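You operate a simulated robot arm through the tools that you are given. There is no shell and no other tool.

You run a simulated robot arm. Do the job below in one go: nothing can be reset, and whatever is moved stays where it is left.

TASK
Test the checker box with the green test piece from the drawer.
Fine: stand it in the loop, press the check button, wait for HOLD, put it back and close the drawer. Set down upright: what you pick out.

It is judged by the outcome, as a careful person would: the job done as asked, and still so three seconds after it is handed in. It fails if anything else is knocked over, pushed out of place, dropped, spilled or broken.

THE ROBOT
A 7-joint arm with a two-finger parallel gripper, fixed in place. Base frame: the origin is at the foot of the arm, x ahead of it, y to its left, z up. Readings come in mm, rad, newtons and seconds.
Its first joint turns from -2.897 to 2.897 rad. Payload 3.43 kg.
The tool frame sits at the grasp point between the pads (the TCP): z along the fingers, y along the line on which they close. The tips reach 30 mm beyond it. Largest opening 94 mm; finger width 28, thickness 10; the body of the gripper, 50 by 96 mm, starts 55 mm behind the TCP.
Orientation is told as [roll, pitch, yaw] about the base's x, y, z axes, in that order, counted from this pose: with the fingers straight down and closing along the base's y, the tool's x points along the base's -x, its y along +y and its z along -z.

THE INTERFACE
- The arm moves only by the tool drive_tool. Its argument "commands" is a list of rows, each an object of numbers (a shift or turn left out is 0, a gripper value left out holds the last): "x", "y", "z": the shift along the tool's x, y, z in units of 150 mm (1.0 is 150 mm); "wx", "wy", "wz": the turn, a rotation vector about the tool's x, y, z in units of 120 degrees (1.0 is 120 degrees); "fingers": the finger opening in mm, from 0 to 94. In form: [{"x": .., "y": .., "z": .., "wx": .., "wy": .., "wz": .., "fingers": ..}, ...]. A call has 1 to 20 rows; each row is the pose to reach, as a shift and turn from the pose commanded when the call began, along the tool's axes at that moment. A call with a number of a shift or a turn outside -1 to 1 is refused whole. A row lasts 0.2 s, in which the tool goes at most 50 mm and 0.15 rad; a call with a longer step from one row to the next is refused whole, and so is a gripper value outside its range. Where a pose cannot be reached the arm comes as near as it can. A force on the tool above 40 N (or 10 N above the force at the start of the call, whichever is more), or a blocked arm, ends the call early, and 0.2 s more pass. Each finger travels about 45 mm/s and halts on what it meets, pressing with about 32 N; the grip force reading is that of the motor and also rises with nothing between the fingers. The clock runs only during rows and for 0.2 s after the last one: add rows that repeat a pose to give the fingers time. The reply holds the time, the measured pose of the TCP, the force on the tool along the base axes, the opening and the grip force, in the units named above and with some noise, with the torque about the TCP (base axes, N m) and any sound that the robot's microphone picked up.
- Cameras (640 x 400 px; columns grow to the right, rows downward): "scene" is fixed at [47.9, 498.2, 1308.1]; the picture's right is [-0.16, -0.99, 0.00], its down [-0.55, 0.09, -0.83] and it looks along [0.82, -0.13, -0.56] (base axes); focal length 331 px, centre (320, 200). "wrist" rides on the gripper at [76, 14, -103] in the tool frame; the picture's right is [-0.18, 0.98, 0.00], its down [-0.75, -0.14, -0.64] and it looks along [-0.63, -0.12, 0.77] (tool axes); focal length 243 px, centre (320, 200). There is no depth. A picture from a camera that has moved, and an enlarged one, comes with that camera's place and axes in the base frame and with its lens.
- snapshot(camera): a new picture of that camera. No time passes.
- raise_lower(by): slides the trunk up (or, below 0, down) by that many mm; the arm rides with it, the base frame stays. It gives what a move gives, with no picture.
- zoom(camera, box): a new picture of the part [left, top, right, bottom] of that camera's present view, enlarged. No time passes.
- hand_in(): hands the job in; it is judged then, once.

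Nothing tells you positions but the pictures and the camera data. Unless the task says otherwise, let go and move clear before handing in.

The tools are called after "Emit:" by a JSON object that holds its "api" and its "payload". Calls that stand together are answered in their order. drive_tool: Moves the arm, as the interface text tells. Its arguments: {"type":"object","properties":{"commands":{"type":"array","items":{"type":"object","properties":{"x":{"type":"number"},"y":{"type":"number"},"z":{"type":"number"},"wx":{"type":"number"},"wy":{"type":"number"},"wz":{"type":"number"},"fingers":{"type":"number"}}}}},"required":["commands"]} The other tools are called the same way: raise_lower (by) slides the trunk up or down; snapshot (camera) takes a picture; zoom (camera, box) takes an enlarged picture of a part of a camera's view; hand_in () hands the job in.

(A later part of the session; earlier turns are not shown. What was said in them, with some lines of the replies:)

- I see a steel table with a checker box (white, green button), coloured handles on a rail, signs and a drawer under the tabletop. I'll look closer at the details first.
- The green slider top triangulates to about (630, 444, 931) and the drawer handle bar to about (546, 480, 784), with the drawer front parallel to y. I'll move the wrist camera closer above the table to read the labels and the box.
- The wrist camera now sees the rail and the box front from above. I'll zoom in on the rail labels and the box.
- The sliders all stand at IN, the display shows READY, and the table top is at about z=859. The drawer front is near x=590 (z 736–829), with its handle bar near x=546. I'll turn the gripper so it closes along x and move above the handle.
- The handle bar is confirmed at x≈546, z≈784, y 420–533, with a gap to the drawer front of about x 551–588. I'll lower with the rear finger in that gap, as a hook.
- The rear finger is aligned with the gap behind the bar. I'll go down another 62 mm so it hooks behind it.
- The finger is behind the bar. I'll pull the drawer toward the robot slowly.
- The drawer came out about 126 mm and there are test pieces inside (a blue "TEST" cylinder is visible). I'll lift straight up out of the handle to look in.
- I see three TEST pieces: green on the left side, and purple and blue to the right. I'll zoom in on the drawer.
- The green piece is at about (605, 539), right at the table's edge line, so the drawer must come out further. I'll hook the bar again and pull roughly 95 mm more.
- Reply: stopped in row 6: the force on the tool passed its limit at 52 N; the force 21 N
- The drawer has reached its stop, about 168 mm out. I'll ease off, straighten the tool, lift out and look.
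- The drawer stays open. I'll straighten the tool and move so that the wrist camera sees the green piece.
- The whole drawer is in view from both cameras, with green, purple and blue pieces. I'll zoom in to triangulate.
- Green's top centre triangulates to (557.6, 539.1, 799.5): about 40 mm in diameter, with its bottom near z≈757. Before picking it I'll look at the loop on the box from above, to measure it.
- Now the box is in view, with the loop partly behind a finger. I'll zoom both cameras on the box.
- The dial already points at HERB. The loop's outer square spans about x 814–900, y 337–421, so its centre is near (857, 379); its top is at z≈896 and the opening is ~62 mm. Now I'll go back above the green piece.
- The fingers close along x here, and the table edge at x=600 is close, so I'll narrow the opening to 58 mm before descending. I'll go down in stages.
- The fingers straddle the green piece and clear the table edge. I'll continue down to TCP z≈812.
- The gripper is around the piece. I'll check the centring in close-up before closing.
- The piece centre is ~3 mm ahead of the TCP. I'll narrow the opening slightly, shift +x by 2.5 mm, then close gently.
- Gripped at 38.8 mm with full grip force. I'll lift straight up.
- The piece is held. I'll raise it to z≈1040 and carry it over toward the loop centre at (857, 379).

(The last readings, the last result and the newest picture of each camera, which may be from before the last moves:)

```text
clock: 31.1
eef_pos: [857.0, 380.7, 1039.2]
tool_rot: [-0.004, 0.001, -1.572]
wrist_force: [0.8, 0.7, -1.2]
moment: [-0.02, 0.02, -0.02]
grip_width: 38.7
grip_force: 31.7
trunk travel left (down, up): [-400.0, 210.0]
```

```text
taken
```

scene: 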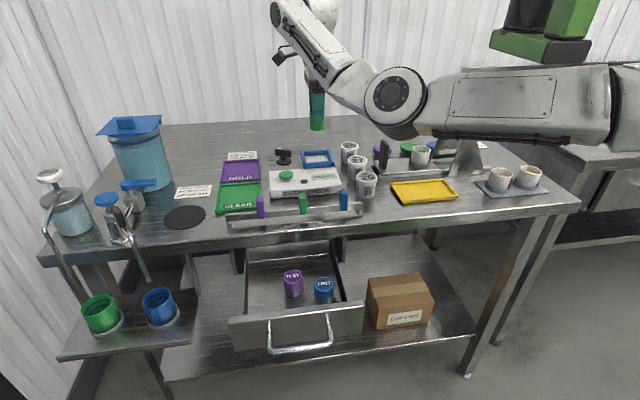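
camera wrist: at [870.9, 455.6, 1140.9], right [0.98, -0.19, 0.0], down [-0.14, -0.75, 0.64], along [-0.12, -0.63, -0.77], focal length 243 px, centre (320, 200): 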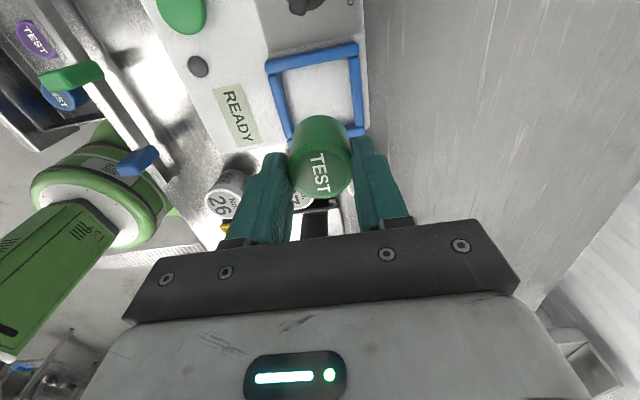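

The arm reaches above the loop. I'll measure the loop again from this closer view before descending.

Emit:
{"api": "zoom", "payload": {"camera": "wrist", "box": [230, 30, 400, 200]}}

Emit:
{"api": "zoom", "payload": {"camera": "scene", "box": [260, 80, 390, 200]}}

```text
2.35 times, centred on (315, 115) of wrist
camera zoom: at [870.9, 455.6, 1140.9], right [0.98, -0.19, 0.0], down [-0.14, -0.75, 0.64], along [-0.12, -0.63, -0.77], focal length 571 px, centre (332, 400)
```

zoom: 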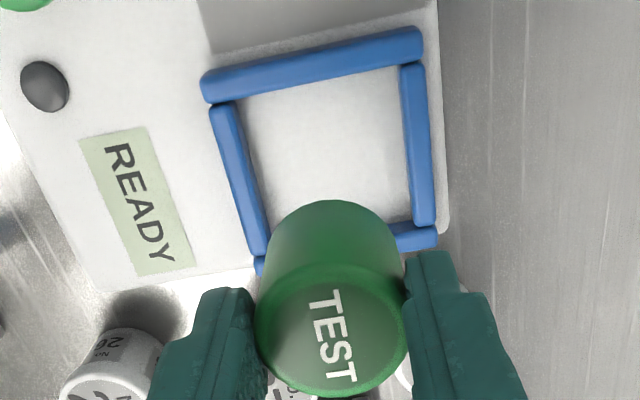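

```text
3.33 times, centred on (325, 140) of scene
camera zoom: at [47.9, 498.2, 1308.1], right [-0.16, -0.99, 0.0], down [-0.55, 0.09, -0.83], along [0.82, -0.13, -0.56], focal length 1105 px, centre (303, 400)
```

zoom: 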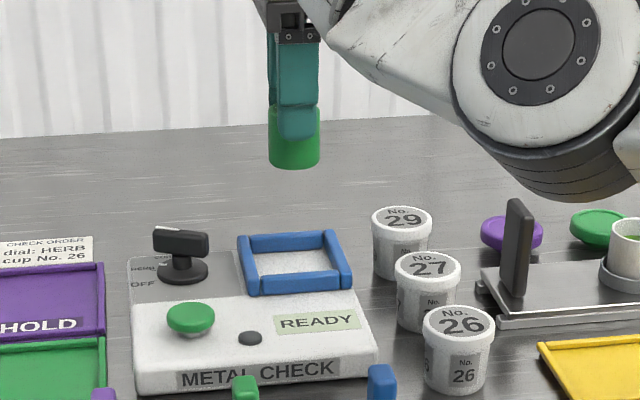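

From this view the loop centre is near (854.5, 377) and the held piece is at (857, 383), so I'll shift by (-3, -6) mm. The box surface is at about z≈887. I'll descend most of the way to z≈962.

Emit:
{"api": "drive_tool", "payload": {"commands": [{"y": -0.019, "x": -0.04}, {"y": -0.019, "x": -0.04, "z": 0.12}, {"y": -0.019, "x": -0.04, "z": 0.26}, {"y": -0.019, "x": -0.04, "z": 0.4}, {"y": -0.019, "x": -0.04, "z": 0.5}, {"y": -0.019, "x": -0.04, "z": 0.51}, {"y": -0.019, "x": -0.04, "z": 0.51}]}}

Emit:
{"api": "zoom", "payload": {"camera": "wrist", "box": [220, 60, 440, 240]}}

Emit:
{"api": "zoom", "payload": {"camera": "scene", "box": [260, 90, 390, 200]}}

```text
clock: 32.7
eef_pos: [852.3, 373.5, 963.6]
tool_rot: [0.0, 0.002, -1.576]
wrist_force: [0.2, 0.0, -0.8]
moment: [0.0, -0.04, 0.03]
grip_width: 38.7
grip_force: 31.8
trunk travel left (down, up): [-400.0, 210.0]
```

```text
2.22 times, centred on (330, 150) of wrist
camera zoom: at [867.7, 448.9, 1065.7], right [0.98, -0.19, 0.0], down [-0.14, -0.75, 0.64], along [-0.12, -0.63, -0.77], focal length 539 px, centre (298, 311)
```

zoom: 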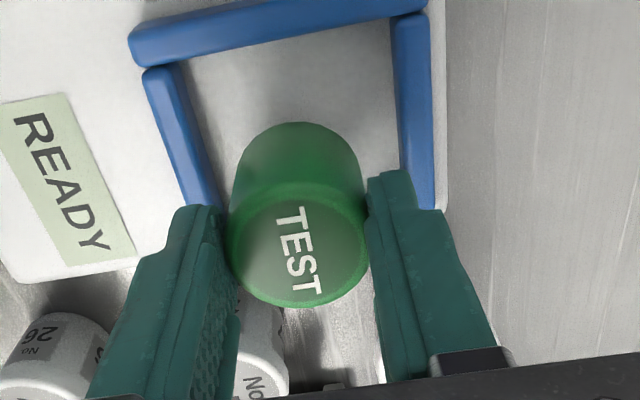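

```text
3.64 times, centred on (325, 145) of scene
camera zoom: at [47.9, 498.2, 1308.1], right [-0.16, -0.99, 0.0], down [-0.55, 0.09, -0.83], along [0.82, -0.13, -0.56], focal length 1205 px, centre (302, 400)
```

zoom: 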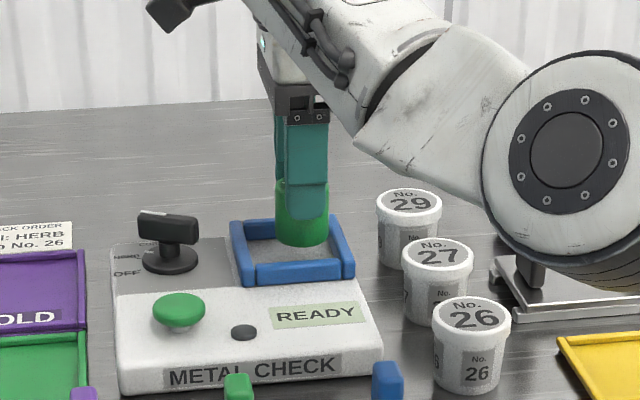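

The piece hangs above the loop opening, still ~20 mm high. Before going lower I'll check that the elbow has room above the cups on the right.

Emit:
{"api": "snapshot", "payload": {"camera": "scene"}}

Emit:
{"api": "zoom", "payload": {"camera": "scene", "box": [330, 60, 530, 230]}}

Emit:
{"api": "snapshot", "payload": {"camera": "wrist"}}

```text
taken
```

scene: 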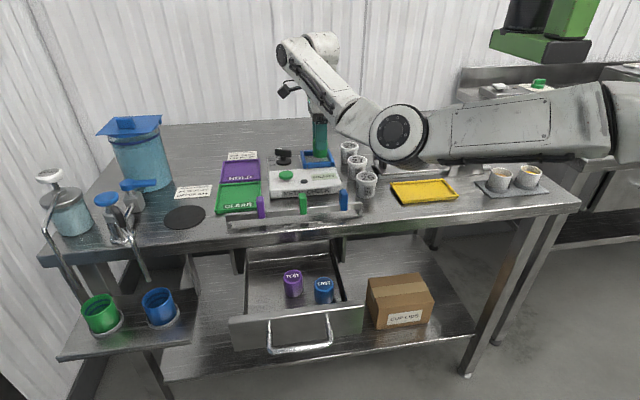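

```text
2.35 times, centred on (430, 145) of scene
camera zoom: at [47.9, 498.2, 1308.1], right [-0.16, -0.99, 0.0], down [-0.55, 0.09, -0.83], along [0.82, -0.13, -0.56], focal length 780 px, centre (61, 329)
```

zoom: 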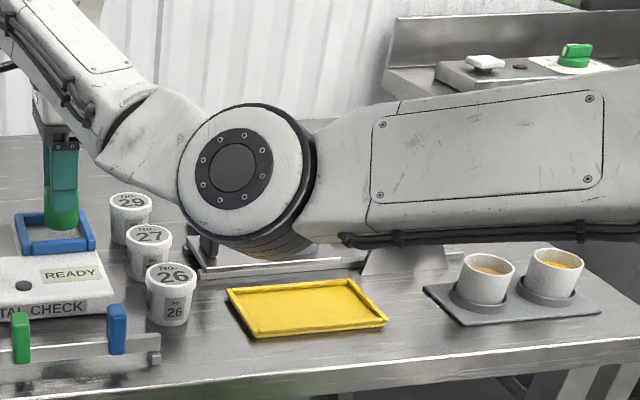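

```text
taken
camera wrist: at [867.7, 448.9, 1065.7], right [0.98, -0.19, 0.0], down [-0.14, -0.75, 0.64], along [-0.12, -0.63, -0.77], focal length 243 px, centre (320, 200)
```

wrist: 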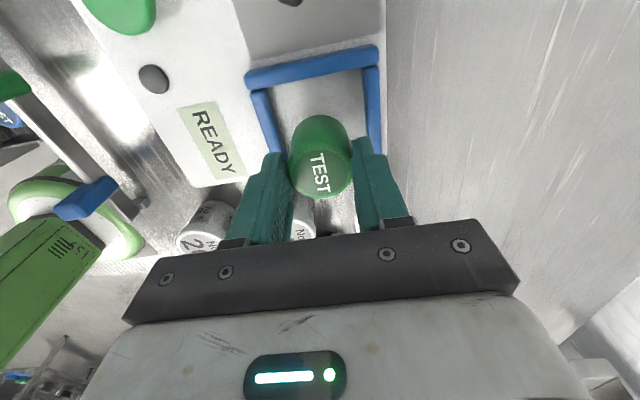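

The elbow looks well clear of the cups. The piece is within ~3 mm of the loop's inner centre (856, 377), so I'll make a small correction and go down in short steps, watching the force.

Emit:
{"api": "drive_tool", "payload": {"commands": [{"y": 0.017, "x": 0.013}, {"y": 0.017, "x": 0.013, "z": 0.05}, {"y": 0.017, "x": 0.013, "z": 0.1}, {"y": 0.017, "x": 0.013, "z": 0.1}]}}

Emit:
{"api": "drive_tool", "payload": {"commands": [{"z": 0.01}, {"z": 0.02}, {"z": 0.02}]}}

Emit:
{"api": "zoom", "payload": {"camera": "scene", "box": [260, 90, 390, 200]}}

Emit:
{"api": "zoom", "payload": {"camera": "wrist", "box": [220, 30, 440, 240]}}

```text
clock: 33.7
eef_pos: [855.6, 376.7, 948.3]
tool_rot: [-0.002, 0.003, -1.573]
wrist_force: [0.2, 0.2, -0.3]
moment: [-0.01, 0.03, -0.01]
grip_width: 38.7
grip_force: 32.6
trunk travel left (down, up): [-400.0, 210.0]
```

```text
clock: 34.5
eef_pos: [854.9, 375.8, 944.9]
tool_rot: [-0.002, 0.002, -1.574]
wrist_force: [0.7, 0.3, -0.8]
moment: [-0.03, 0.01, 0.01]
grip_width: 38.6
grip_force: 32.1
trunk travel left (down, up): [-400.0, 210.0]
```

```text
3.64 times, centred on (325, 145) of scene
camera zoom: at [47.9, 498.2, 1308.1], right [-0.16, -0.99, 0.0], down [-0.55, 0.09, -0.83], along [0.82, -0.13, -0.56], focal length 1205 px, centre (302, 400)
```

zoom: 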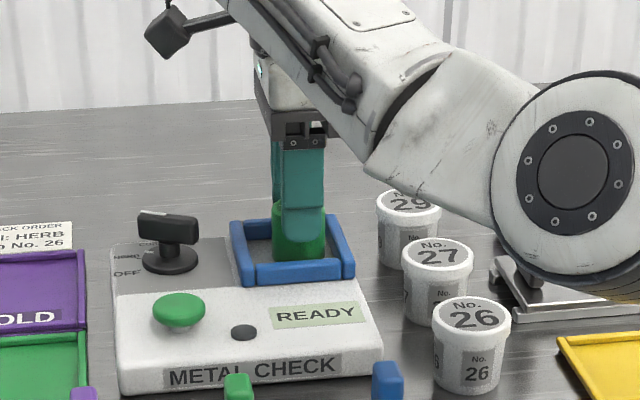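

```text
1.90 times, centred on (330, 135) of wrist
camera zoom: at [869.9, 451.3, 1047.3], right [0.98, -0.19, 0.0], down [-0.14, -0.75, 0.64], along [-0.12, -0.63, -0.77], focal length 462 px, centre (301, 324)
```

zoom: 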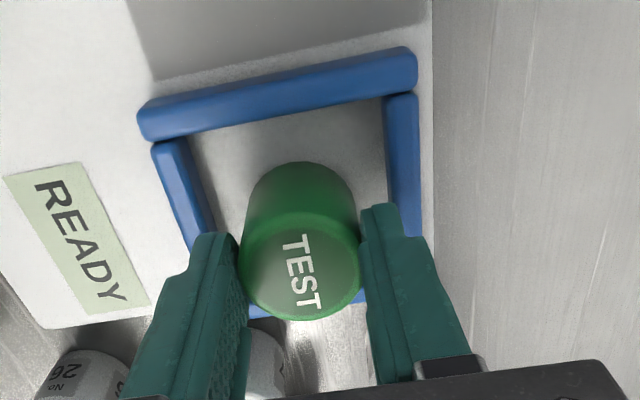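

The piece is inside the loop, just above the surface. I'll continue down in small steps.

Emit:
{"api": "drive_tool", "payload": {"commands": [{"z": 0.007}, {"z": 0.014}, {"z": 0.014}]}}

Emit:
{"api": "drive_tool", "payload": {"commands": [{"z": 0.007}, {"z": 0.014}, {"z": 0.014}]}}

```text
clock: 35.3
eef_pos: [854.3, 374.6, 943.5]
tool_rot: [0.003, 0.001, -1.572]
wrist_force: [-2.1, -2.0, 11.6]
moment: [-0.1, 0.18, -0.04]
grip_width: 38.7
grip_force: 32.0
trunk travel left (down, up): [-400.0, 210.0]
```

```text
clock: 36.1
eef_pos: [855.0, 376.6, 942.9]
tool_rot: [0.002, 0.004, -1.575]
wrist_force: [3.8, -0.5, 20.6]
moment: [-0.12, -0.25, 0.01]
grip_width: 38.8
grip_force: 31.8
trunk travel left (down, up): [-400.0, 210.0]
```

Contact at TCP z≈943.5 (11–20 N upward). I'll relieve the pressure by 1.5 mm and open the fingers.

Emit:
{"api": "drive_tool", "payload": {"commands": [{"z": -0.01}, {"z": -0.01, "fingers": 41}, {"z": -0.01, "fingers": 46}, {"z": -0.01, "fingers": 52}, {"z": -0.01, "fingers": 58}, {"z": -0.01, "fingers": 58}]}}

Emit:
{"api": "zoom", "payload": {"camera": "wrist", "box": [220, 30, 440, 240]}}

Emit:
{"api": "zoom", "payload": {"camera": "scene", "box": [260, 90, 390, 200]}}

```text
clock: 37.5
eef_pos: [855.4, 375.3, 943.4]
tool_rot: [-0.002, 0.003, -1.572]
wrist_force: [0.6, 0.6, -0.7]
moment: [-0.01, 0.01, 0.02]
grip_width: 57.9
grip_force: 0.1
trunk travel left (down, up): [-400.0, 210.0]
```

```text
1.90 times, centred on (330, 135) of wrist
camera zoom: at [870.2, 452.0, 1045.3], right [0.98, -0.19, 0.0], down [-0.14, -0.75, 0.64], along [-0.12, -0.63, -0.77], focal length 462 px, centre (301, 324)
```

zoom: 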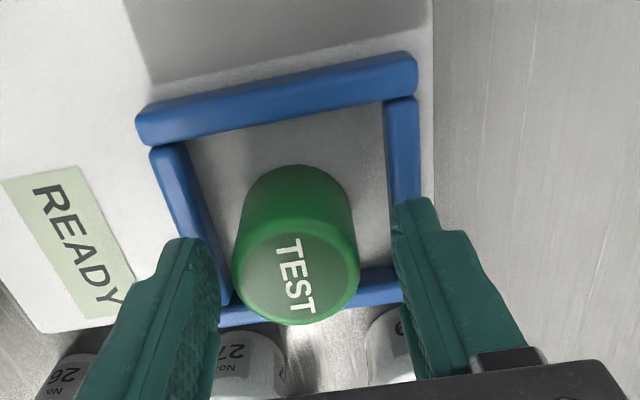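

```text
3.64 times, centred on (325, 145) of scene
camera zoom: at [47.9, 498.2, 1308.1], right [-0.16, -0.99, 0.0], down [-0.55, 0.09, -0.83], along [0.82, -0.13, -0.56], focal length 1205 px, centre (302, 400)
```

zoom: 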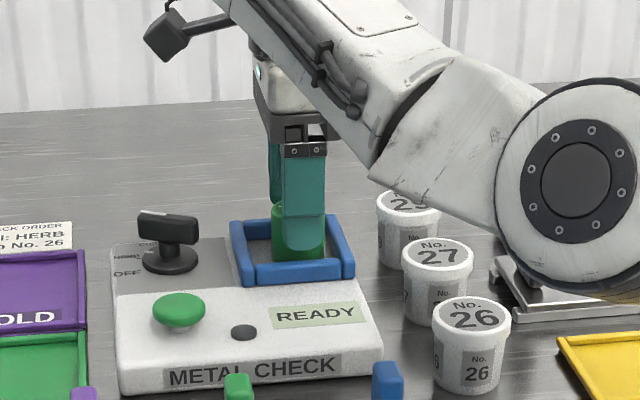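

The piece stands upright on its own in the loop. I'll rise clear, close the fingers, and move above the green button; combining the views puts it near (765, 470, 901).

Emit:
{"api": "drive_tool", "payload": {"commands": [{"z": -0.08}, {"z": -0.2}, {"z": -0.45}, {"z": -0.65}, {"z": -0.65, "x": 0.2, "y": -0.2, "fingers": 0}, {"z": -0.65, "x": 0.4, "y": -0.4}, {"z": -0.65, "x": 0.6, "y": -0.58}, {"z": -0.65, "x": 0.631, "y": -0.603}, {"z": -0.65, "x": 0.631, "y": -0.603}, {"z": -0.65, "x": 0.631, "y": -0.603}]}}

Emit:
{"api": "snapshot", "payload": {"camera": "wrist"}}

Emit:
{"api": "snapshot", "payload": {"camera": "scene"}}

```text
clock: 39.7
eef_pos: [765.1, 473.2, 1039.8]
tool_rot: [-0.003, 0.002, -1.573]
wrist_force: [-0.4, 0.9, -0.8]
moment: [0.0, 0.01, -0.02]
grip_width: 0.0
grip_force: 32.0
trunk travel left (down, up): [-400.0, 210.0]
```

```text
taken
camera wrist: at [779.7, 548.7, 1142.9], right [0.98, -0.19, 0.0], down [-0.14, -0.75, 0.64], along [-0.12, -0.63, -0.77], focal length 243 px, centre (320, 200)
```

wrist: 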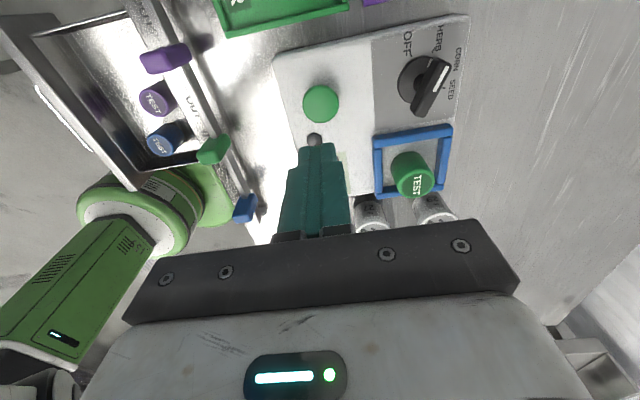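

```text
taken
```

scene: 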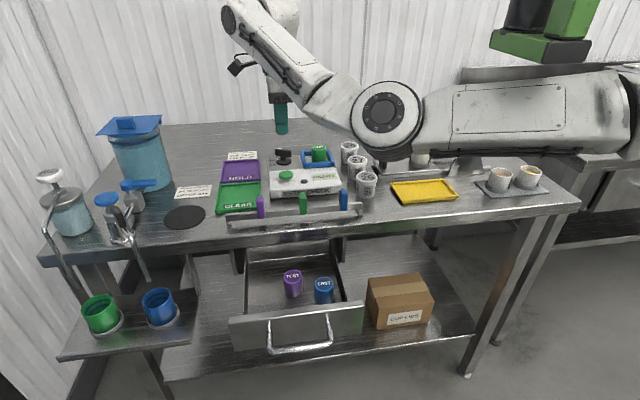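

The green piece stands alone in the loop and the closed fingertips are over the button. I'll descend to just above it.

Emit:
{"api": "drive_tool", "payload": {"commands": [{"z": 0.2, "y": 0.0}, {"z": 0.4}, {"z": 0.55}, {"z": 0.63}, {"z": 0.66}, {"z": 0.66}]}}

Emit:
{"api": "zoom", "payload": {"camera": "wrist", "box": [240, 40, 440, 240]}}

Emit:
{"api": "zoom", "payload": {"camera": "scene", "box": [240, 110, 380, 220]}}

```text
clock: 41.1
eef_pos: [766.7, 470.7, 939.7]
tool_rot: [-0.003, 0.002, -1.573]
wrist_force: [-0.3, -0.9, 0.6]
moment: [0.01, 0.01, 0.02]
grip_width: 0.2
grip_force: 32.3
trunk travel left (down, up): [-400.0, 210.0]
```

```text
2.00 times, centred on (340, 140) of wrist
camera zoom: at [779.9, 546.0, 1042.7], right [0.98, -0.19, 0.0], down [-0.14, -0.75, 0.64], along [-0.12, -0.63, -0.77], focal length 485 px, centre (280, 320)
```

zoom: 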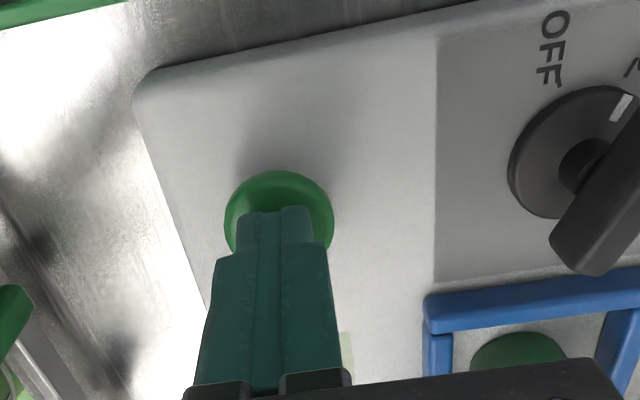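

```text
3.64 times, centred on (310, 165) of scene
camera zoom: at [47.9, 498.2, 1308.1], right [-0.16, -0.99, 0.0], down [-0.55, 0.09, -0.83], along [0.82, -0.13, -0.56], focal length 1205 px, centre (356, 327)
```

zoom: 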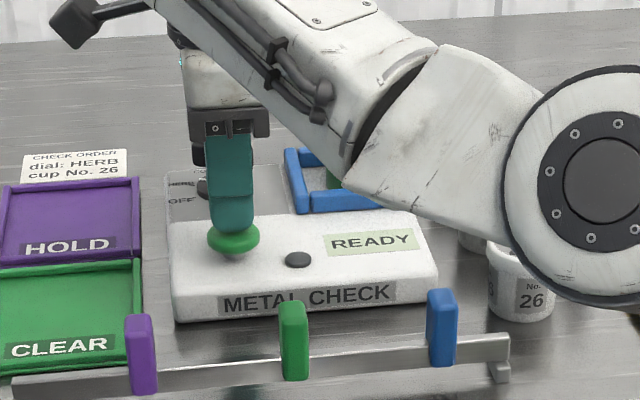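

Aligned over the button. I'll press down in small steps.

Emit:
{"api": "drive_tool", "payload": {"commands": [{"z": 0.015}, {"z": 0.03}, {"z": 0.045}, {"z": 0.045}]}}

Emit:
{"api": "drive_tool", "payload": {"commands": [{"z": 0.01}, {"z": 0.02}, {"z": 0.02}]}}

Emit:
{"api": "zoom", "payload": {"camera": "scene", "box": [240, 110, 380, 220]}}

```text
clock: 42.1
eef_pos: [766.6, 470.6, 935.3]
tool_rot: [-0.001, 0.001, -1.571]
wrist_force: [0.4, 1.3, 1.2]
moment: [0.0, 0.01, -0.02]
grip_width: 0.0
grip_force: 31.7
trunk travel left (down, up): [-400.0, 210.0]
```

```text
clock: 42.9
eef_pos: [765.9, 469.7, 930.9]
tool_rot: [0.0, 0.003, -1.573]
wrist_force: [0.2, 0.6, 2.3]
moment: [0.01, -0.01, 0.01]
grip_width: 0.0
grip_force: 32.1
trunk travel left (down, up): [-400.0, 210.0]
heard: click
```

```text
3.64 times, centred on (310, 165) of scene
camera zoom: at [47.9, 498.2, 1308.1], right [-0.16, -0.99, 0.0], down [-0.55, 0.09, -0.83], along [0.82, -0.13, -0.56], focal length 1205 px, centre (356, 327)
```

zoom: 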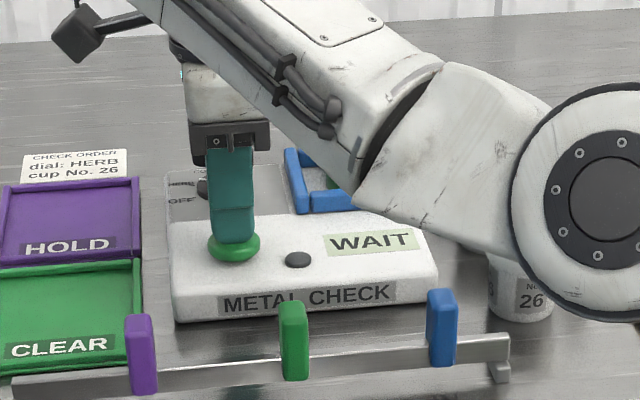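

A click was heard and the display shows WAIT. I'll lift off the button and wait nearby for HOLD.

Emit:
{"api": "drive_tool", "payload": {"commands": [{"z": -0.05}, {"z": -0.25}, {"z": -0.5}, {"z": -0.72}, {"z": -0.72}, {"z": -0.72}, {"z": -0.72}, {"z": -0.72}, {"z": -0.72}, {"z": -0.72}]}}

Emit:
{"api": "zoom", "payload": {"camera": "scene", "box": [240, 110, 380, 220]}}

```text
clock: 45.1
eef_pos: [768.0, 470.2, 1039.4]
tool_rot: [-0.002, 0.002, -1.573]
wrist_force: [0.4, 0.0, 0.1]
moment: [0.0, 0.01, -0.01]
grip_width: 0.0
grip_force: 32.7
trunk travel left (down, up): [-400.0, 210.0]
```

```text
3.64 times, centred on (310, 165) of scene
camera zoom: at [47.9, 498.2, 1308.1], right [-0.16, -0.99, 0.0], down [-0.55, 0.09, -0.83], along [0.82, -0.13, -0.56], focal length 1205 px, centre (356, 327)
```

zoom: 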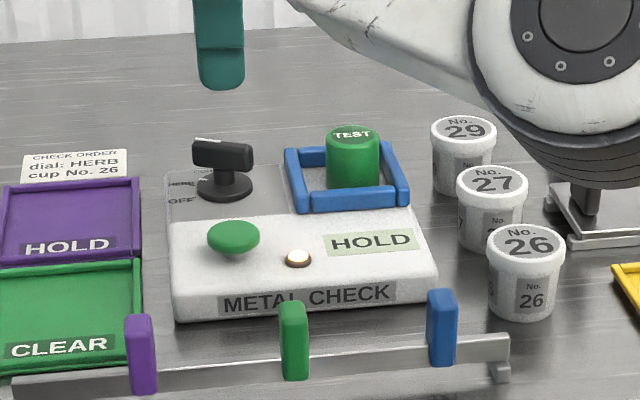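

The display reads HOLD and the lamp is lit. Now I'll go back above the loop with the fingers open to fetch the piece.

Emit:
{"api": "drive_tool", "payload": {"commands": [{"fingers": 58, "x": -0.1, "y": 0.1}, {"x": -0.3, "y": 0.3}, {"x": -0.5, "y": 0.5}, {"x": -0.631, "y": 0.603}, {"x": -0.631, "y": 0.603}, {"x": -0.631, "y": 0.603}, {"x": -0.631, "y": 0.603, "z": 0.15}, {"x": -0.631, "y": 0.603, "z": 0.3}, {"x": -0.631, "y": 0.603, "z": 0.3}]}}

Emit:
{"api": "zoom", "payload": {"camera": "wrist", "box": [220, 30, 440, 240]}}

Emit:
{"api": "zoom", "payload": {"camera": "scene", "box": [260, 90, 390, 200]}}

```text
clock: 47.1
eef_pos: [856.3, 376.3, 994.5]
tool_rot: [0.001, 0.001, -1.575]
wrist_force: [-0.2, 0.9, 0.7]
moment: [-0.01, 0.05, -0.04]
grip_width: 58.0
grip_force: 0.0
trunk travel left (down, up): [-400.0, 210.0]
```

```text
1.90 times, centred on (330, 135) of wrist
camera zoom: at [871.6, 452.6, 1096.6], right [0.98, -0.19, 0.0], down [-0.14, -0.75, 0.64], along [-0.12, -0.63, -0.77], focal length 462 px, centre (301, 324)
```

zoom: 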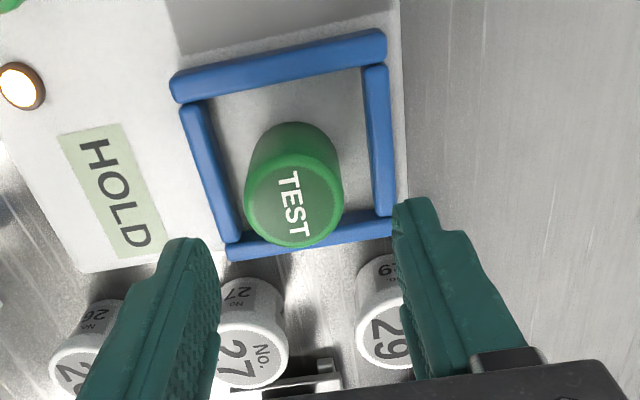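

```text
3.64 times, centred on (325, 145) of scene
camera zoom: at [47.9, 498.2, 1308.1], right [-0.16, -0.99, 0.0], down [-0.55, 0.09, -0.83], along [0.82, -0.13, -0.56], focal length 1205 px, centre (302, 400)
```

zoom: 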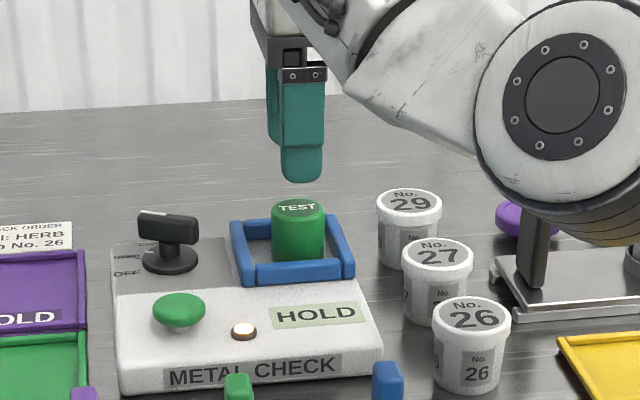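

The fingers line up with the piece. I'll go down to the same grasp height and close.

Emit:
{"api": "drive_tool", "payload": {"commands": [{"z": 0.12}, {"z": 0.24}, {"z": 0.32}, {"z": 0.345}, {"z": 0.345}]}}

Emit:
{"api": "drive_tool", "payload": {"commands": [{"fingers": 50}, {"fingers": 42}, {"fingers": 36}, {"fingers": 34}, {"fingers": 34}, {"fingers": 34}]}}

Emit:
{"api": "zoom", "payload": {"camera": "wrist", "box": [220, 30, 440, 240]}}

```text
clock: 48.3
eef_pos: [857.0, 376.1, 942.5]
tool_rot: [0.003, 0.003, -1.575]
wrist_force: [0.1, 0.4, 1.2]
moment: [-0.01, 0.03, -0.01]
grip_width: 57.9
grip_force: 0.1
trunk travel left (down, up): [-400.0, 210.0]
```

```text
clock: 49.7
eef_pos: [855.9, 376.7, 942.9]
tool_rot: [0.0, 0.003, -1.573]
wrist_force: [-1.0, -0.1, 0.6]
moment: [-0.01, -0.01, 0.02]
grip_width: 38.6
grip_force: 31.7
trunk travel left (down, up): [-400.0, 210.0]
```

```text
1.90 times, centred on (330, 135) of wrist
camera zoom: at [870.7, 452.7, 1045.0], right [0.98, -0.19, 0.0], down [-0.14, -0.75, 0.64], along [-0.12, -0.63, -0.77], focal length 462 px, centre (301, 324)
```

zoom: 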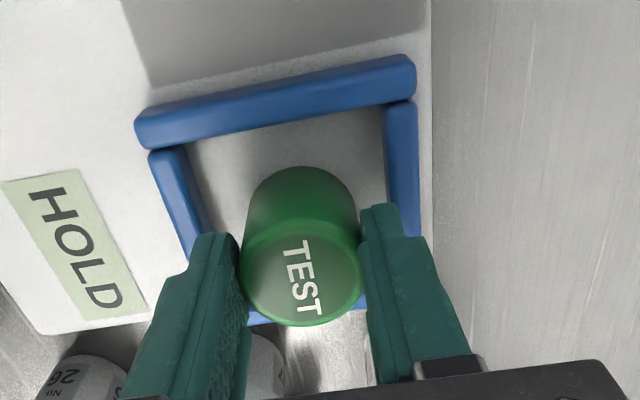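

Gripped. I'll lift out of the loop and carry it back to above its place in the drawer.

Emit:
{"api": "drive_tool", "payload": {"commands": [{"z": -0.08}, {"z": -0.2}, {"z": -0.45}, {"z": -0.65}, {"z": -0.65, "y": -0.2, "x": 0.1}, {"z": -0.65, "y": -0.4, "x": 0.2}, {"z": -0.65, "y": -0.6, "x": 0.3}, {"z": -0.65, "y": -0.8, "x": 0.4}, {"z": -0.65, "y": -0.978, "x": 0.5}, {"z": -0.65, "y": -0.978, "x": 0.5}]}}

Emit:
{"api": "drive_tool", "payload": {"commands": [{"y": -0.2, "x": 0.12}, {"y": -0.4, "x": 0.24}, {"y": -0.6, "x": 0.36}, {"y": -0.8, "x": 0.48}, {"y": -1.0, "x": 0.597}, {"y": -1.0, "x": 0.597}]}}

Emit:
{"api": "snapshot", "payload": {"camera": "wrist"}}

Emit:
{"api": "snapshot", "payload": {"camera": "scene"}}

```text
clock: 51.9
eef_pos: [708.8, 448.3, 1041.3]
tool_rot: [0.0, 0.001, -1.573]
wrist_force: [0.2, 0.1, -1.3]
moment: [0.0, -0.02, -0.02]
grip_width: 38.4
grip_force: 32.9
trunk travel left (down, up): [-400.0, 210.0]
```

```text
clock: 53.3
eef_pos: [558.3, 540.7, 1040.2]
tool_rot: [-0.001, 0.001, -1.574]
wrist_force: [0.0, 0.9, -1.5]
moment: [0.0, 0.0, 0.0]
grip_width: 38.5
grip_force: 32.5
trunk travel left (down, up): [-400.0, 210.0]
```

```text
taken
camera wrist: at [574.2, 616.9, 1142.9], right [0.98, -0.19, 0.0], down [-0.14, -0.75, 0.64], along [-0.12, -0.63, -0.77], focal length 243 px, centre (320, 200)
```

wrist: 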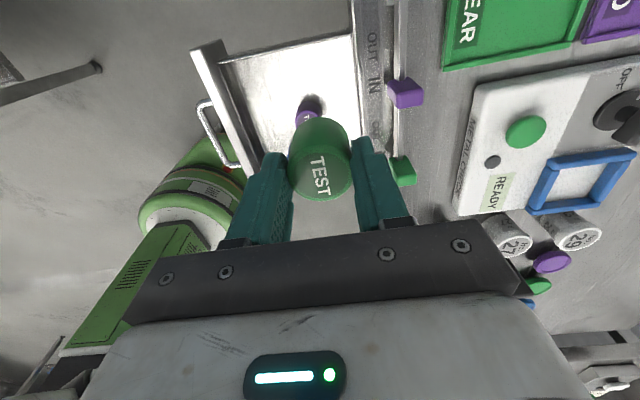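

```text
taken
```

scene: 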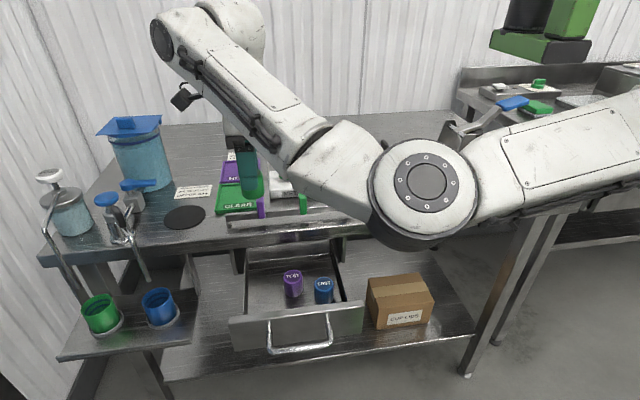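

The display is back to READY and the piece is over its spot in the drawer. I'll lower it in stages.

Emit:
{"api": "drive_tool", "payload": {"commands": [{"z": 0.2}, {"z": 0.4}, {"z": 0.6}, {"z": 0.8}, {"z": 0.95}, {"z": 0.95}]}}

Emit:
{"api": "drive_tool", "payload": {"commands": [{"z": 0.12}, {"z": 0.25}, {"z": 0.38}, {"z": 0.47}, {"z": 0.5}, {"z": 0.5}]}}

Emit:
{"api": "zoom", "payload": {"camera": "wrist", "box": [200, 30, 460, 240]}}

Emit:
{"api": "zoom", "payload": {"camera": "scene", "box": [220, 190, 340, 300]}}

```text
clock: 54.7
eef_pos: [559.3, 540.8, 898.7]
tool_rot: [-0.001, 0.002, -1.573]
wrist_force: [0.2, -1.2, -0.8]
moment: [0.0, 0.01, 0.01]
grip_width: 38.3
grip_force: 31.8
trunk travel left (down, up): [-400.0, 210.0]
```

```text
clock: 56.1
eef_pos: [560.0, 541.5, 822.6]
tool_rot: [0.0, 0.001, -1.572]
wrist_force: [0.1, 0.5, 0.3]
moment: [-0.01, -0.01, -0.02]
grip_width: 38.5
grip_force: 31.7
trunk travel left (down, up): [-400.0, 210.0]
```

```text
1.90 times, centred on (330, 135) of wrist
camera zoom: at [574.2, 617.0, 925.5], right [0.98, -0.19, 0.0], down [-0.14, -0.75, 0.64], along [-0.12, -0.63, -0.77], focal length 462 px, centre (301, 324)
```

zoom: 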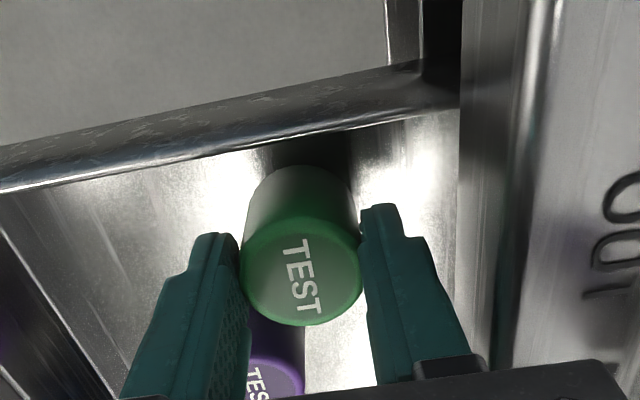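

```text
3.64 times, centred on (280, 245) of scene
camera zoom: at [47.9, 498.2, 1308.1], right [-0.16, -0.99, 0.0], down [-0.55, 0.09, -0.83], along [0.82, -0.13, -0.56], focal length 1205 px, centre (466, 36)
```

zoom: 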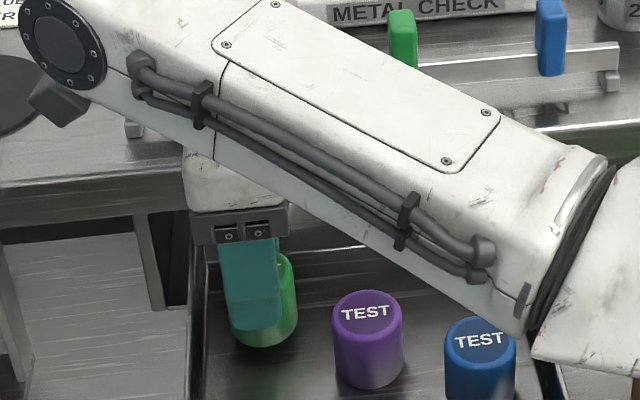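

The piece is over the drawer floor with about 10 mm to go. I'll lower it in small steps until contact.

Emit:
{"api": "drive_tool", "payload": {"commands": [{"z": 0.02}, {"z": 0.04}, {"z": 0.05}, {"z": 0.05}]}}

Emit:
{"api": "drive_tool", "payload": {"commands": [{"z": 0.007}, {"z": 0.014}, {"z": 0.014}]}}

```text
clock: 57.1
eef_pos: [559.6, 541.3, 816.1]
tool_rot: [0.0, 0.002, -1.572]
wrist_force: [-0.3, 0.1, -0.8]
moment: [-0.01, 0.0, 0.01]
grip_width: 38.8
grip_force: 32.0
trunk travel left (down, up): [-400.0, 210.0]
```

```text
clock: 57.9
eef_pos: [559.3, 542.1, 812.8]
tool_rot: [-0.001, 0.002, -1.573]
wrist_force: [-0.3, 0.0, -1.4]
moment: [0.0, -0.01, 0.03]
grip_width: 38.7
grip_force: 31.8
trunk travel left (down, up): [-400.0, 210.0]
```

Emit:
{"api": "drive_tool", "payload": {"commands": [{"z": 0.005}, {"z": 0.01}, {"z": 0.01}]}}

```text
clock: 58.7
eef_pos: [558.4, 541.2, 811.7]
tool_rot: [0.0, 0.0, -1.573]
wrist_force: [0.2, -1.0, -1.2]
moment: [-0.02, -0.04, -0.01]
grip_width: 38.7
grip_force: 32.0
trunk travel left (down, up): [-400.0, 210.0]
```

No contact yet; one more small step down.

Emit:
{"api": "drive_tool", "payload": {"commands": [{"z": 0.005}, {"z": 0.01}, {"z": 0.01}]}}

```text
clock: 59.5
eef_pos: [559.9, 542.3, 811.4]
tool_rot: [0.0, 0.001, -1.573]
wrist_force: [-0.6, -0.3, 0.4]
moment: [-0.02, -0.01, 0.01]
grip_width: 38.5
grip_force: 32.1
trunk travel left (down, up): [-400.0, 210.0]
```

Emit:
{"api": "drive_tool", "payload": {"commands": [{"z": 0.005}, {"z": 0.01}, {"z": 0.01}]}}

```text
clock: 60.3
eef_pos: [560.4, 541.7, 811.2]
tool_rot: [0.0, 0.002, -1.575]
wrist_force: [0.8, -1.7, 12.3]
moment: [-0.15, 0.02, -0.01]
grip_width: 38.6
grip_force: 31.7
trunk travel left (down, up): [-400.0, 210.0]
```

Contact with the drawer floor (12 N). I'll relieve slightly and open the fingers, only to 52 mm, to stay clear of the table edge.

Emit:
{"api": "drive_tool", "payload": {"commands": [{"z": -0.005}, {"z": -0.005, "fingers": 41}, {"z": -0.005, "fingers": 46}, {"z": -0.005, "fingers": 52}, {"z": -0.005, "fingers": 52}]}}

Emit:
{"api": "zoom", "payload": {"camera": "wrist", "box": [200, 30, 460, 240]}}

```text
clock: 61.5
eef_pos: [559.9, 541.0, 809.9]
tool_rot: [-0.003, -0.001, -1.572]
wrist_force: [-0.3, -0.3, 0.1]
moment: [0.01, 0.0, 0.03]
grip_width: 51.7
grip_force: 0.0
trunk travel left (down, up): [-400.0, 210.0]
```

```text
1.90 times, centred on (330, 135) of wrist
camera zoom: at [573.6, 617.2, 911.9], right [0.98, -0.19, 0.0], down [-0.14, -0.75, 0.64], along [-0.12, -0.63, -0.77], focal length 462 px, centre (301, 324)
```

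zoom: 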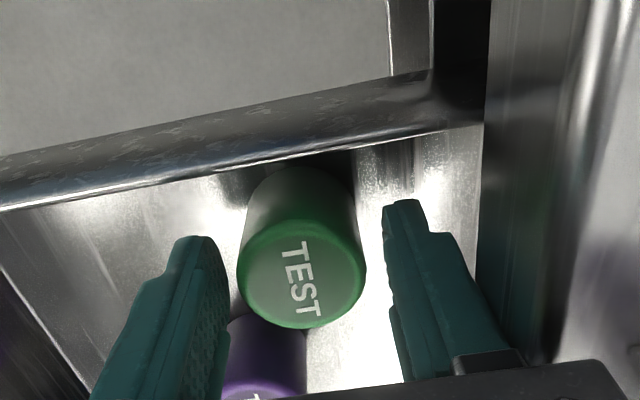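

Released, and the piece stands upright. I'll lift straight up, then move over in front of the drawer handle and close the fingers.

Emit:
{"api": "drive_tool", "payload": {"commands": [{"z": -0.08}, {"z": -0.2}, {"z": -0.4}, {"z": -0.65}, {"z": -0.9}, {"z": -1.0}, {"z": -1.0}]}}

Emit:
{"api": "snapshot", "payload": {"camera": "wrist"}}

Emit:
{"api": "drive_tool", "payload": {"commands": [{"y": -0.2, "x": -0.05, "fingers": 0}, {"y": -0.4, "x": -0.1}, {"y": -0.6, "x": -0.2}, {"y": -0.8, "x": -0.3}, {"y": -1.0, "x": -0.42}, {"y": -1.0, "x": -0.42}]}}

Emit:
{"api": "snapshot", "payload": {"camera": "scene"}}

Emit:
{"api": "snapshot", "payload": {"camera": "wrist"}}

```text
clock: 63.1
eef_pos: [559.2, 540.7, 960.8]
tool_rot: [0.0, 0.003, -1.574]
wrist_force: [0.3, 0.4, 0.4]
moment: [-0.03, -0.01, -0.02]
grip_width: 52.3
grip_force: 0.1
trunk travel left (down, up): [-400.0, 210.0]
```

```text
taken
camera wrist: at [573.4, 616.8, 1062.9], right [0.98, -0.19, 0.0], down [-0.14, -0.75, 0.64], along [-0.12, -0.63, -0.77], focal length 243 px, centre (320, 200)
```

wrist: 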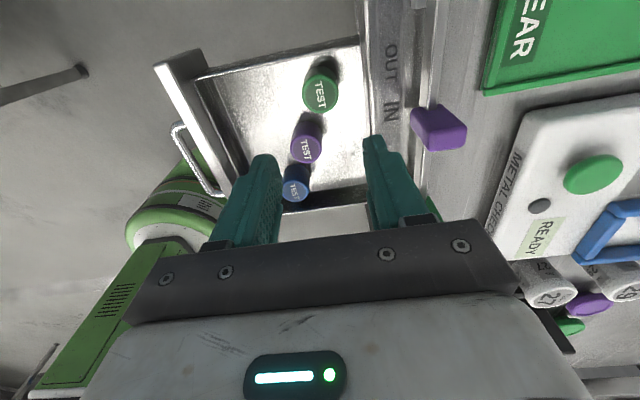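

```text
clock: 64.5
eef_pos: [409.5, 480.2, 961.0]
tool_rot: [0.0, 0.002, -1.575]
wrist_force: [0.7, -0.7, 0.0]
moment: [0.0, 0.0, 0.02]
grip_width: 0.3
grip_force: 32.3
trunk travel left (down, up): [-400.0, 210.0]
```

```text
taken
```

scene: 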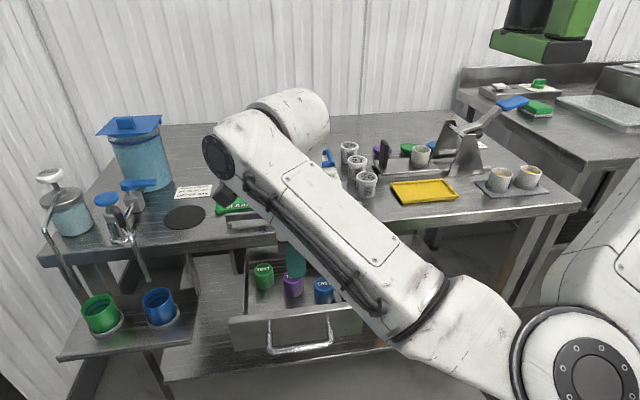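

```text
taken
camera wrist: at [423.6, 555.0, 1063.3], right [0.98, -0.19, 0.0], down [-0.14, -0.75, 0.64], along [-0.12, -0.63, -0.77], focal length 243 px, centre (320, 200)
```

wrist: 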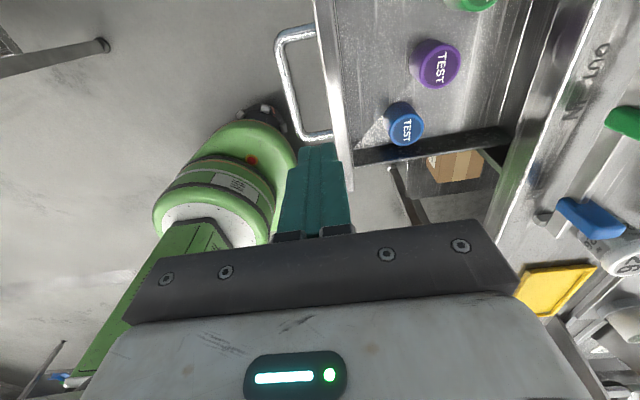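

All three pieces stand upright in the drawer. The handle bar is now at x≈376, so I'll go down in front of it (TCP x≈345) with closed fingers and push it shut.

Emit:
{"api": "drive_tool", "payload": {"commands": [{"y": -0.2}, {"y": -0.43}, {"y": -0.43, "z": 0.2}, {"y": -0.43, "z": 0.45}, {"y": -0.43, "z": 0.7}, {"y": -0.43, "z": 0.9}, {"y": -0.43, "z": 0.9}]}}

Emit:
{"api": "drive_tool", "payload": {"commands": [{"z": 0.12}, {"z": 0.24}, {"z": 0.24}]}}

Emit:
{"api": "snapshot", "payload": {"camera": "wrist"}}

Emit:
{"api": "snapshot", "payload": {"camera": "scene"}}

```text
clock: 66.1
eef_pos: [346.0, 479.7, 825.4]
tool_rot: [0.001, 0.0, -1.575]
wrist_force: [-0.4, 0.0, 0.1]
moment: [-0.01, -0.02, 0.0]
grip_width: 0.1
grip_force: 32.3
trunk travel left (down, up): [-400.0, 210.0]
```

```text
clock: 66.9
eef_pos: [344.4, 478.0, 789.5]
tool_rot: [0.0, 0.001, -1.575]
wrist_force: [-0.4, 0.7, 0.5]
moment: [-0.01, 0.01, 0.01]
grip_width: 0.0
grip_force: 32.2
trunk travel left (down, up): [-400.0, 210.0]
```

```text
taken
camera wrist: at [359.1, 554.1, 891.1], right [0.98, -0.19, 0.0], down [-0.14, -0.75, 0.64], along [-0.12, -0.63, -0.77], focal length 243 px, centre (320, 200)
```

wrist: 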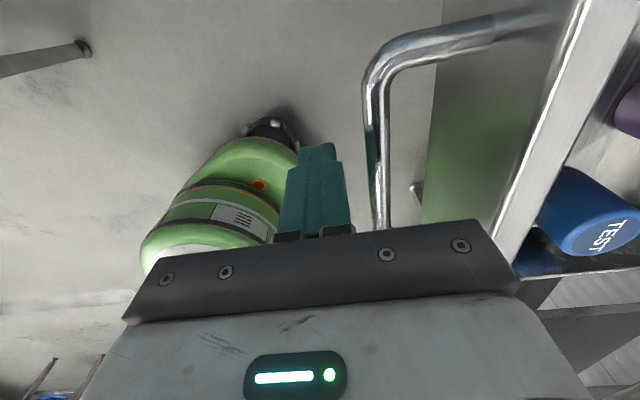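

```text
taken
```

scene: 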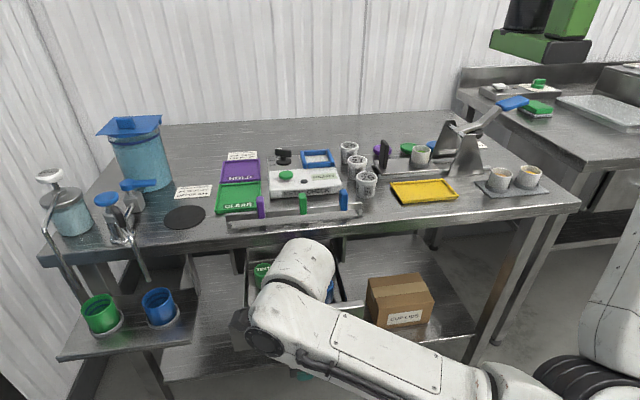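

The closed fingers are in front of the bar. I'll push gently toward the table.

Emit:
{"api": "drive_tool", "payload": {"commands": [{"y": 0.05}, {"y": 0.1}, {"y": 0.14}, {"y": 0.2}, {"y": 0.27}, {"y": 0.34}, {"y": 0.41}, {"y": 0.48}, {"y": 0.55}, {"y": 0.62}, {"y": 0.69}, {"y": 0.76}, {"y": 0.83}, {"y": 0.9}, {"y": 0.95}, {"y": 0.95}]}}

Emit:
{"api": "snapshot", "payload": {"camera": "wrist"}}

Emit:
{"api": "snapshot", "payload": {"camera": "scene"}}

```text
clock: 70.3
eef_pos: [487.3, 479.0, 788.3]
tool_rot: [0.0, 0.0, -1.572]
wrist_force: [-0.4, 0.3, -0.1]
moment: [0.0, -0.04, 0.0]
grip_width: 0.0
grip_force: 32.0
trunk travel left (down, up): [-400.0, 210.0]
```

```text
taken
camera wrist: at [501.6, 554.3, 890.6], right [0.98, -0.19, 0.0], down [-0.14, -0.75, 0.64], along [-0.12, -0.63, -0.77], focal length 243 px, centre (320, 200)
```

wrist: 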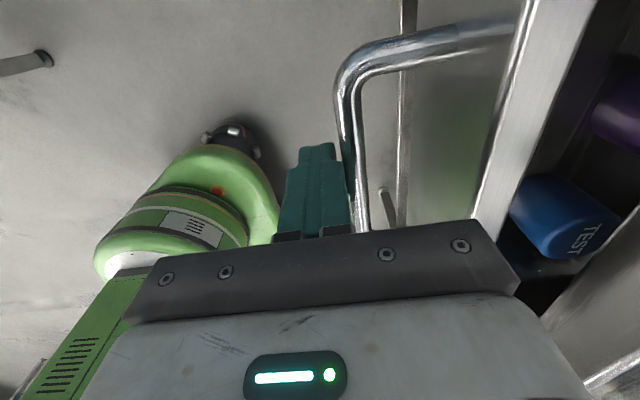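

```text
taken
```

scene: 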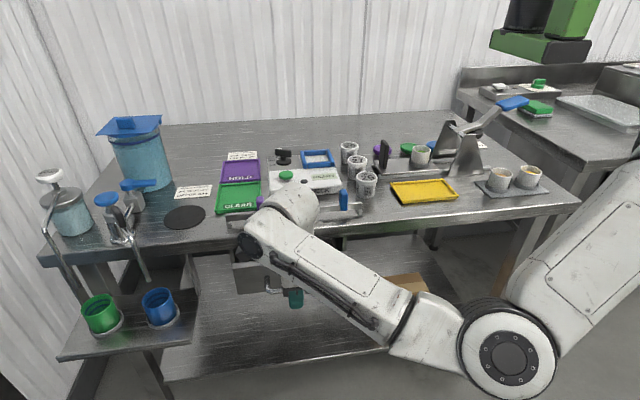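

The drawer is moving in well, with about 44 mm to go. I'll continue more slowly.

Emit:
{"api": "drive_tool", "payload": {"commands": [{"y": 0.04}, {"y": 0.08}, {"y": 0.12}, {"y": 0.16}, {"y": 0.2}, {"y": 0.23}, {"y": 0.255}, {"y": 0.275}, {"y": 0.275}]}}

Emit:
{"api": "snapshot", "payload": {"camera": "wrist"}}

```text
clock: 72.3
eef_pos: [525.9, 478.3, 788.9]
tool_rot: [-0.001, 0.001, -1.571]
wrist_force: [-13.3, -6.7, 4.6]
moment: [0.0, -0.06, -0.04]
grip_width: 0.0
grip_force: 31.3
trunk travel left (down, up): [-400.0, 210.0]
```

```text
taken
camera wrist: at [541.4, 554.2, 890.8], right [0.98, -0.18, 0.0], down [-0.14, -0.75, 0.64], along [-0.12, -0.63, -0.77], focal length 243 px, centre (320, 200)
```

wrist: 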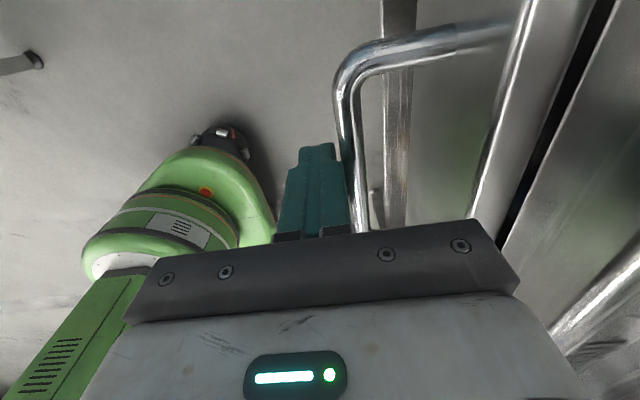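

A reaction of 13 N and the picture matches the initial closed view. I'll push a little more to be sure it's home.

Emit:
{"api": "drive_tool", "payload": {"commands": [{"y": 0.008}, {"y": 0.016}, {"y": 0.016}]}}

Emit:
{"api": "snapshot", "payload": {"camera": "scene"}}

```text
clock: 73.0
eef_pos: [527.5, 478.3, 788.3]
tool_rot: [-0.008, -0.003, -1.566]
wrist_force: [-15.6, -6.0, 8.1]
moment: [-0.09, -0.08, -0.12]
grip_width: 0.0
grip_force: 31.7
trunk travel left (down, up): [-400.0, 210.0]
stopped in row 3: the force on the tool passed its limit at 41 N (the readings are from after the stop); the commanded pose is now the measured one
```

```text
taken
```

scene: 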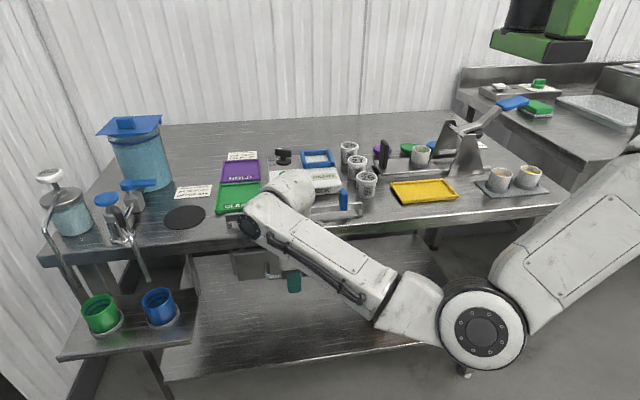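

The drawer is against its closed stop. I'll back off from the handle, then lift clear and check everything.

Emit:
{"api": "drive_tool", "payload": {"commands": [{"y": -0.05}, {"y": -0.15}, {"y": -0.35}, {"y": -0.5}, {"y": -0.5, "z": -0.25}, {"y": -0.5, "z": -0.5}, {"y": -0.5, "z": -0.75}, {"y": -0.5, "z": -1.0}, {"y": -0.5, "z": -1.0}]}}

Emit:
{"api": "drive_tool", "payload": {"commands": [{"z": -0.3}, {"z": -0.6}, {"z": -0.9}, {"z": -0.9}]}}

Emit:
{"api": "snapshot", "payload": {"camera": "scene"}}

Emit:
{"api": "snapshot", "payload": {"camera": "wrist"}}

```text
clock: 75.0
eef_pos: [451.6, 477.4, 938.3]
tool_rot: [-0.006, -0.003, -1.569]
wrist_force: [-0.2, -0.4, -1.1]
moment: [0.05, -0.05, 0.0]
grip_width: 0.0
grip_force: 32.1
trunk travel left (down, up): [-400.0, 210.0]
```

```text
clock: 76.0
eef_pos: [453.5, 479.7, 1074.7]
tool_rot: [-0.008, -0.002, -1.569]
wrist_force: [0.9, -0.3, -0.1]
moment: [-0.01, 0.02, 0.04]
grip_width: 0.0
grip_force: 32.3
trunk travel left (down, up): [-400.0, 210.0]
```

```text
taken
```

scene: 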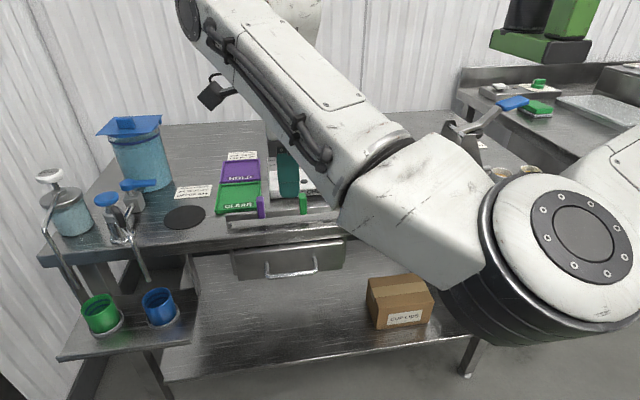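

```text
taken
camera wrist: at [469.1, 556.4, 1176.8], right [0.98, -0.18, -0.01], down [-0.14, -0.75, 0.65], along [-0.12, -0.63, -0.76], focal length 243 px, centre (320, 200)
```

wrist: 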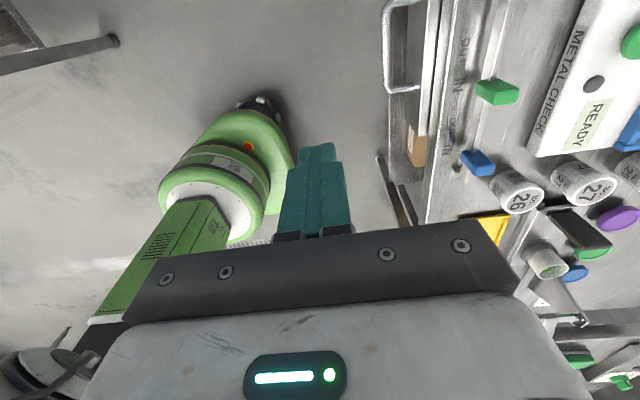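

The drawer looks closed and the display reads READY. I'll compare the drawer with the same zoom as at the start, and check the table.

Emit:
{"api": "zoom", "payload": {"camera": "scene", "box": [200, 220, 460, 382]}}

Emit:
{"api": "zoom", "payload": {"camera": "scene", "box": [200, 130, 400, 255]}}

```text
2.46 times, centred on (330, 301) of scene
camera zoom: at [47.9, 498.2, 1308.1], right [-0.16, -0.99, 0.0], down [-0.55, 0.09, -0.83], along [0.82, -0.13, -0.56], focal length 816 px, centre (295, -49)
```

zoom: 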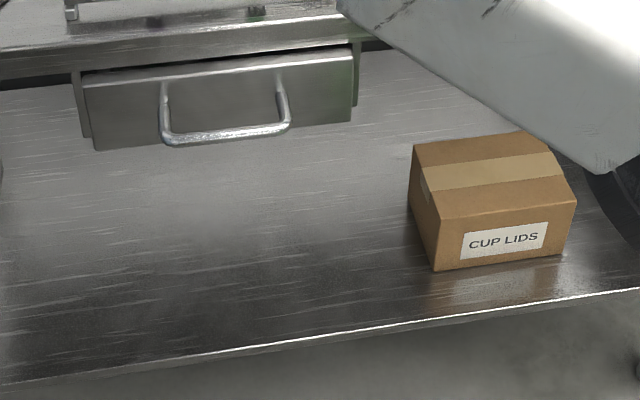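

```text
3.20 times, centred on (300, 192) of scene
camera zoom: at [47.9, 498.2, 1308.1], right [-0.16, -0.99, 0.0], down [-0.55, 0.09, -0.83], along [0.82, -0.13, -0.56], focal length 1060 px, centre (384, 224)
```

zoom: 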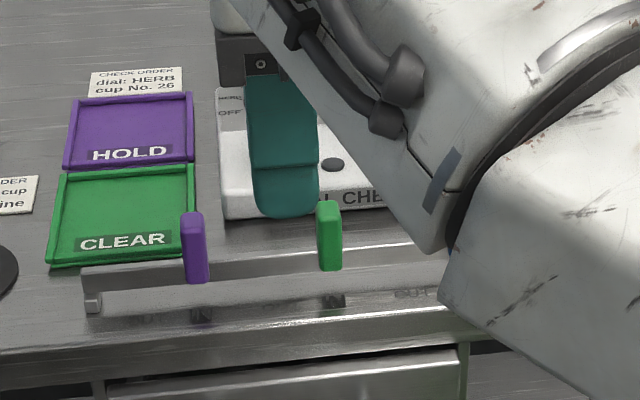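

The drawer, sliders and everything else match the starting view. The piece was tested (the display showed HOLD) and stood upright back in the drawer, the drawer is closed and the arm is clear, so I'm handing in.

Emit:
{"api": "hand_in", "payload": {}}

```text
The job is handed in.
```

The checker box passed its test with the green piece. I stood the piece in the loop and pressed the check button. The display went from READY to WAIT and then to HOLD with the lamp lit, and it returned to READY once the piece was out.

The green piece is back in its place in the drawer, next to the purple and blue ones, and the drawer is pushed fully shut. It was standing upright when I let go. I could not see it after the drawer closed, but I pushed the drawer in slowly.

Nothing else looked moved in the last pictures, and the arm was lifted clear before handing in.
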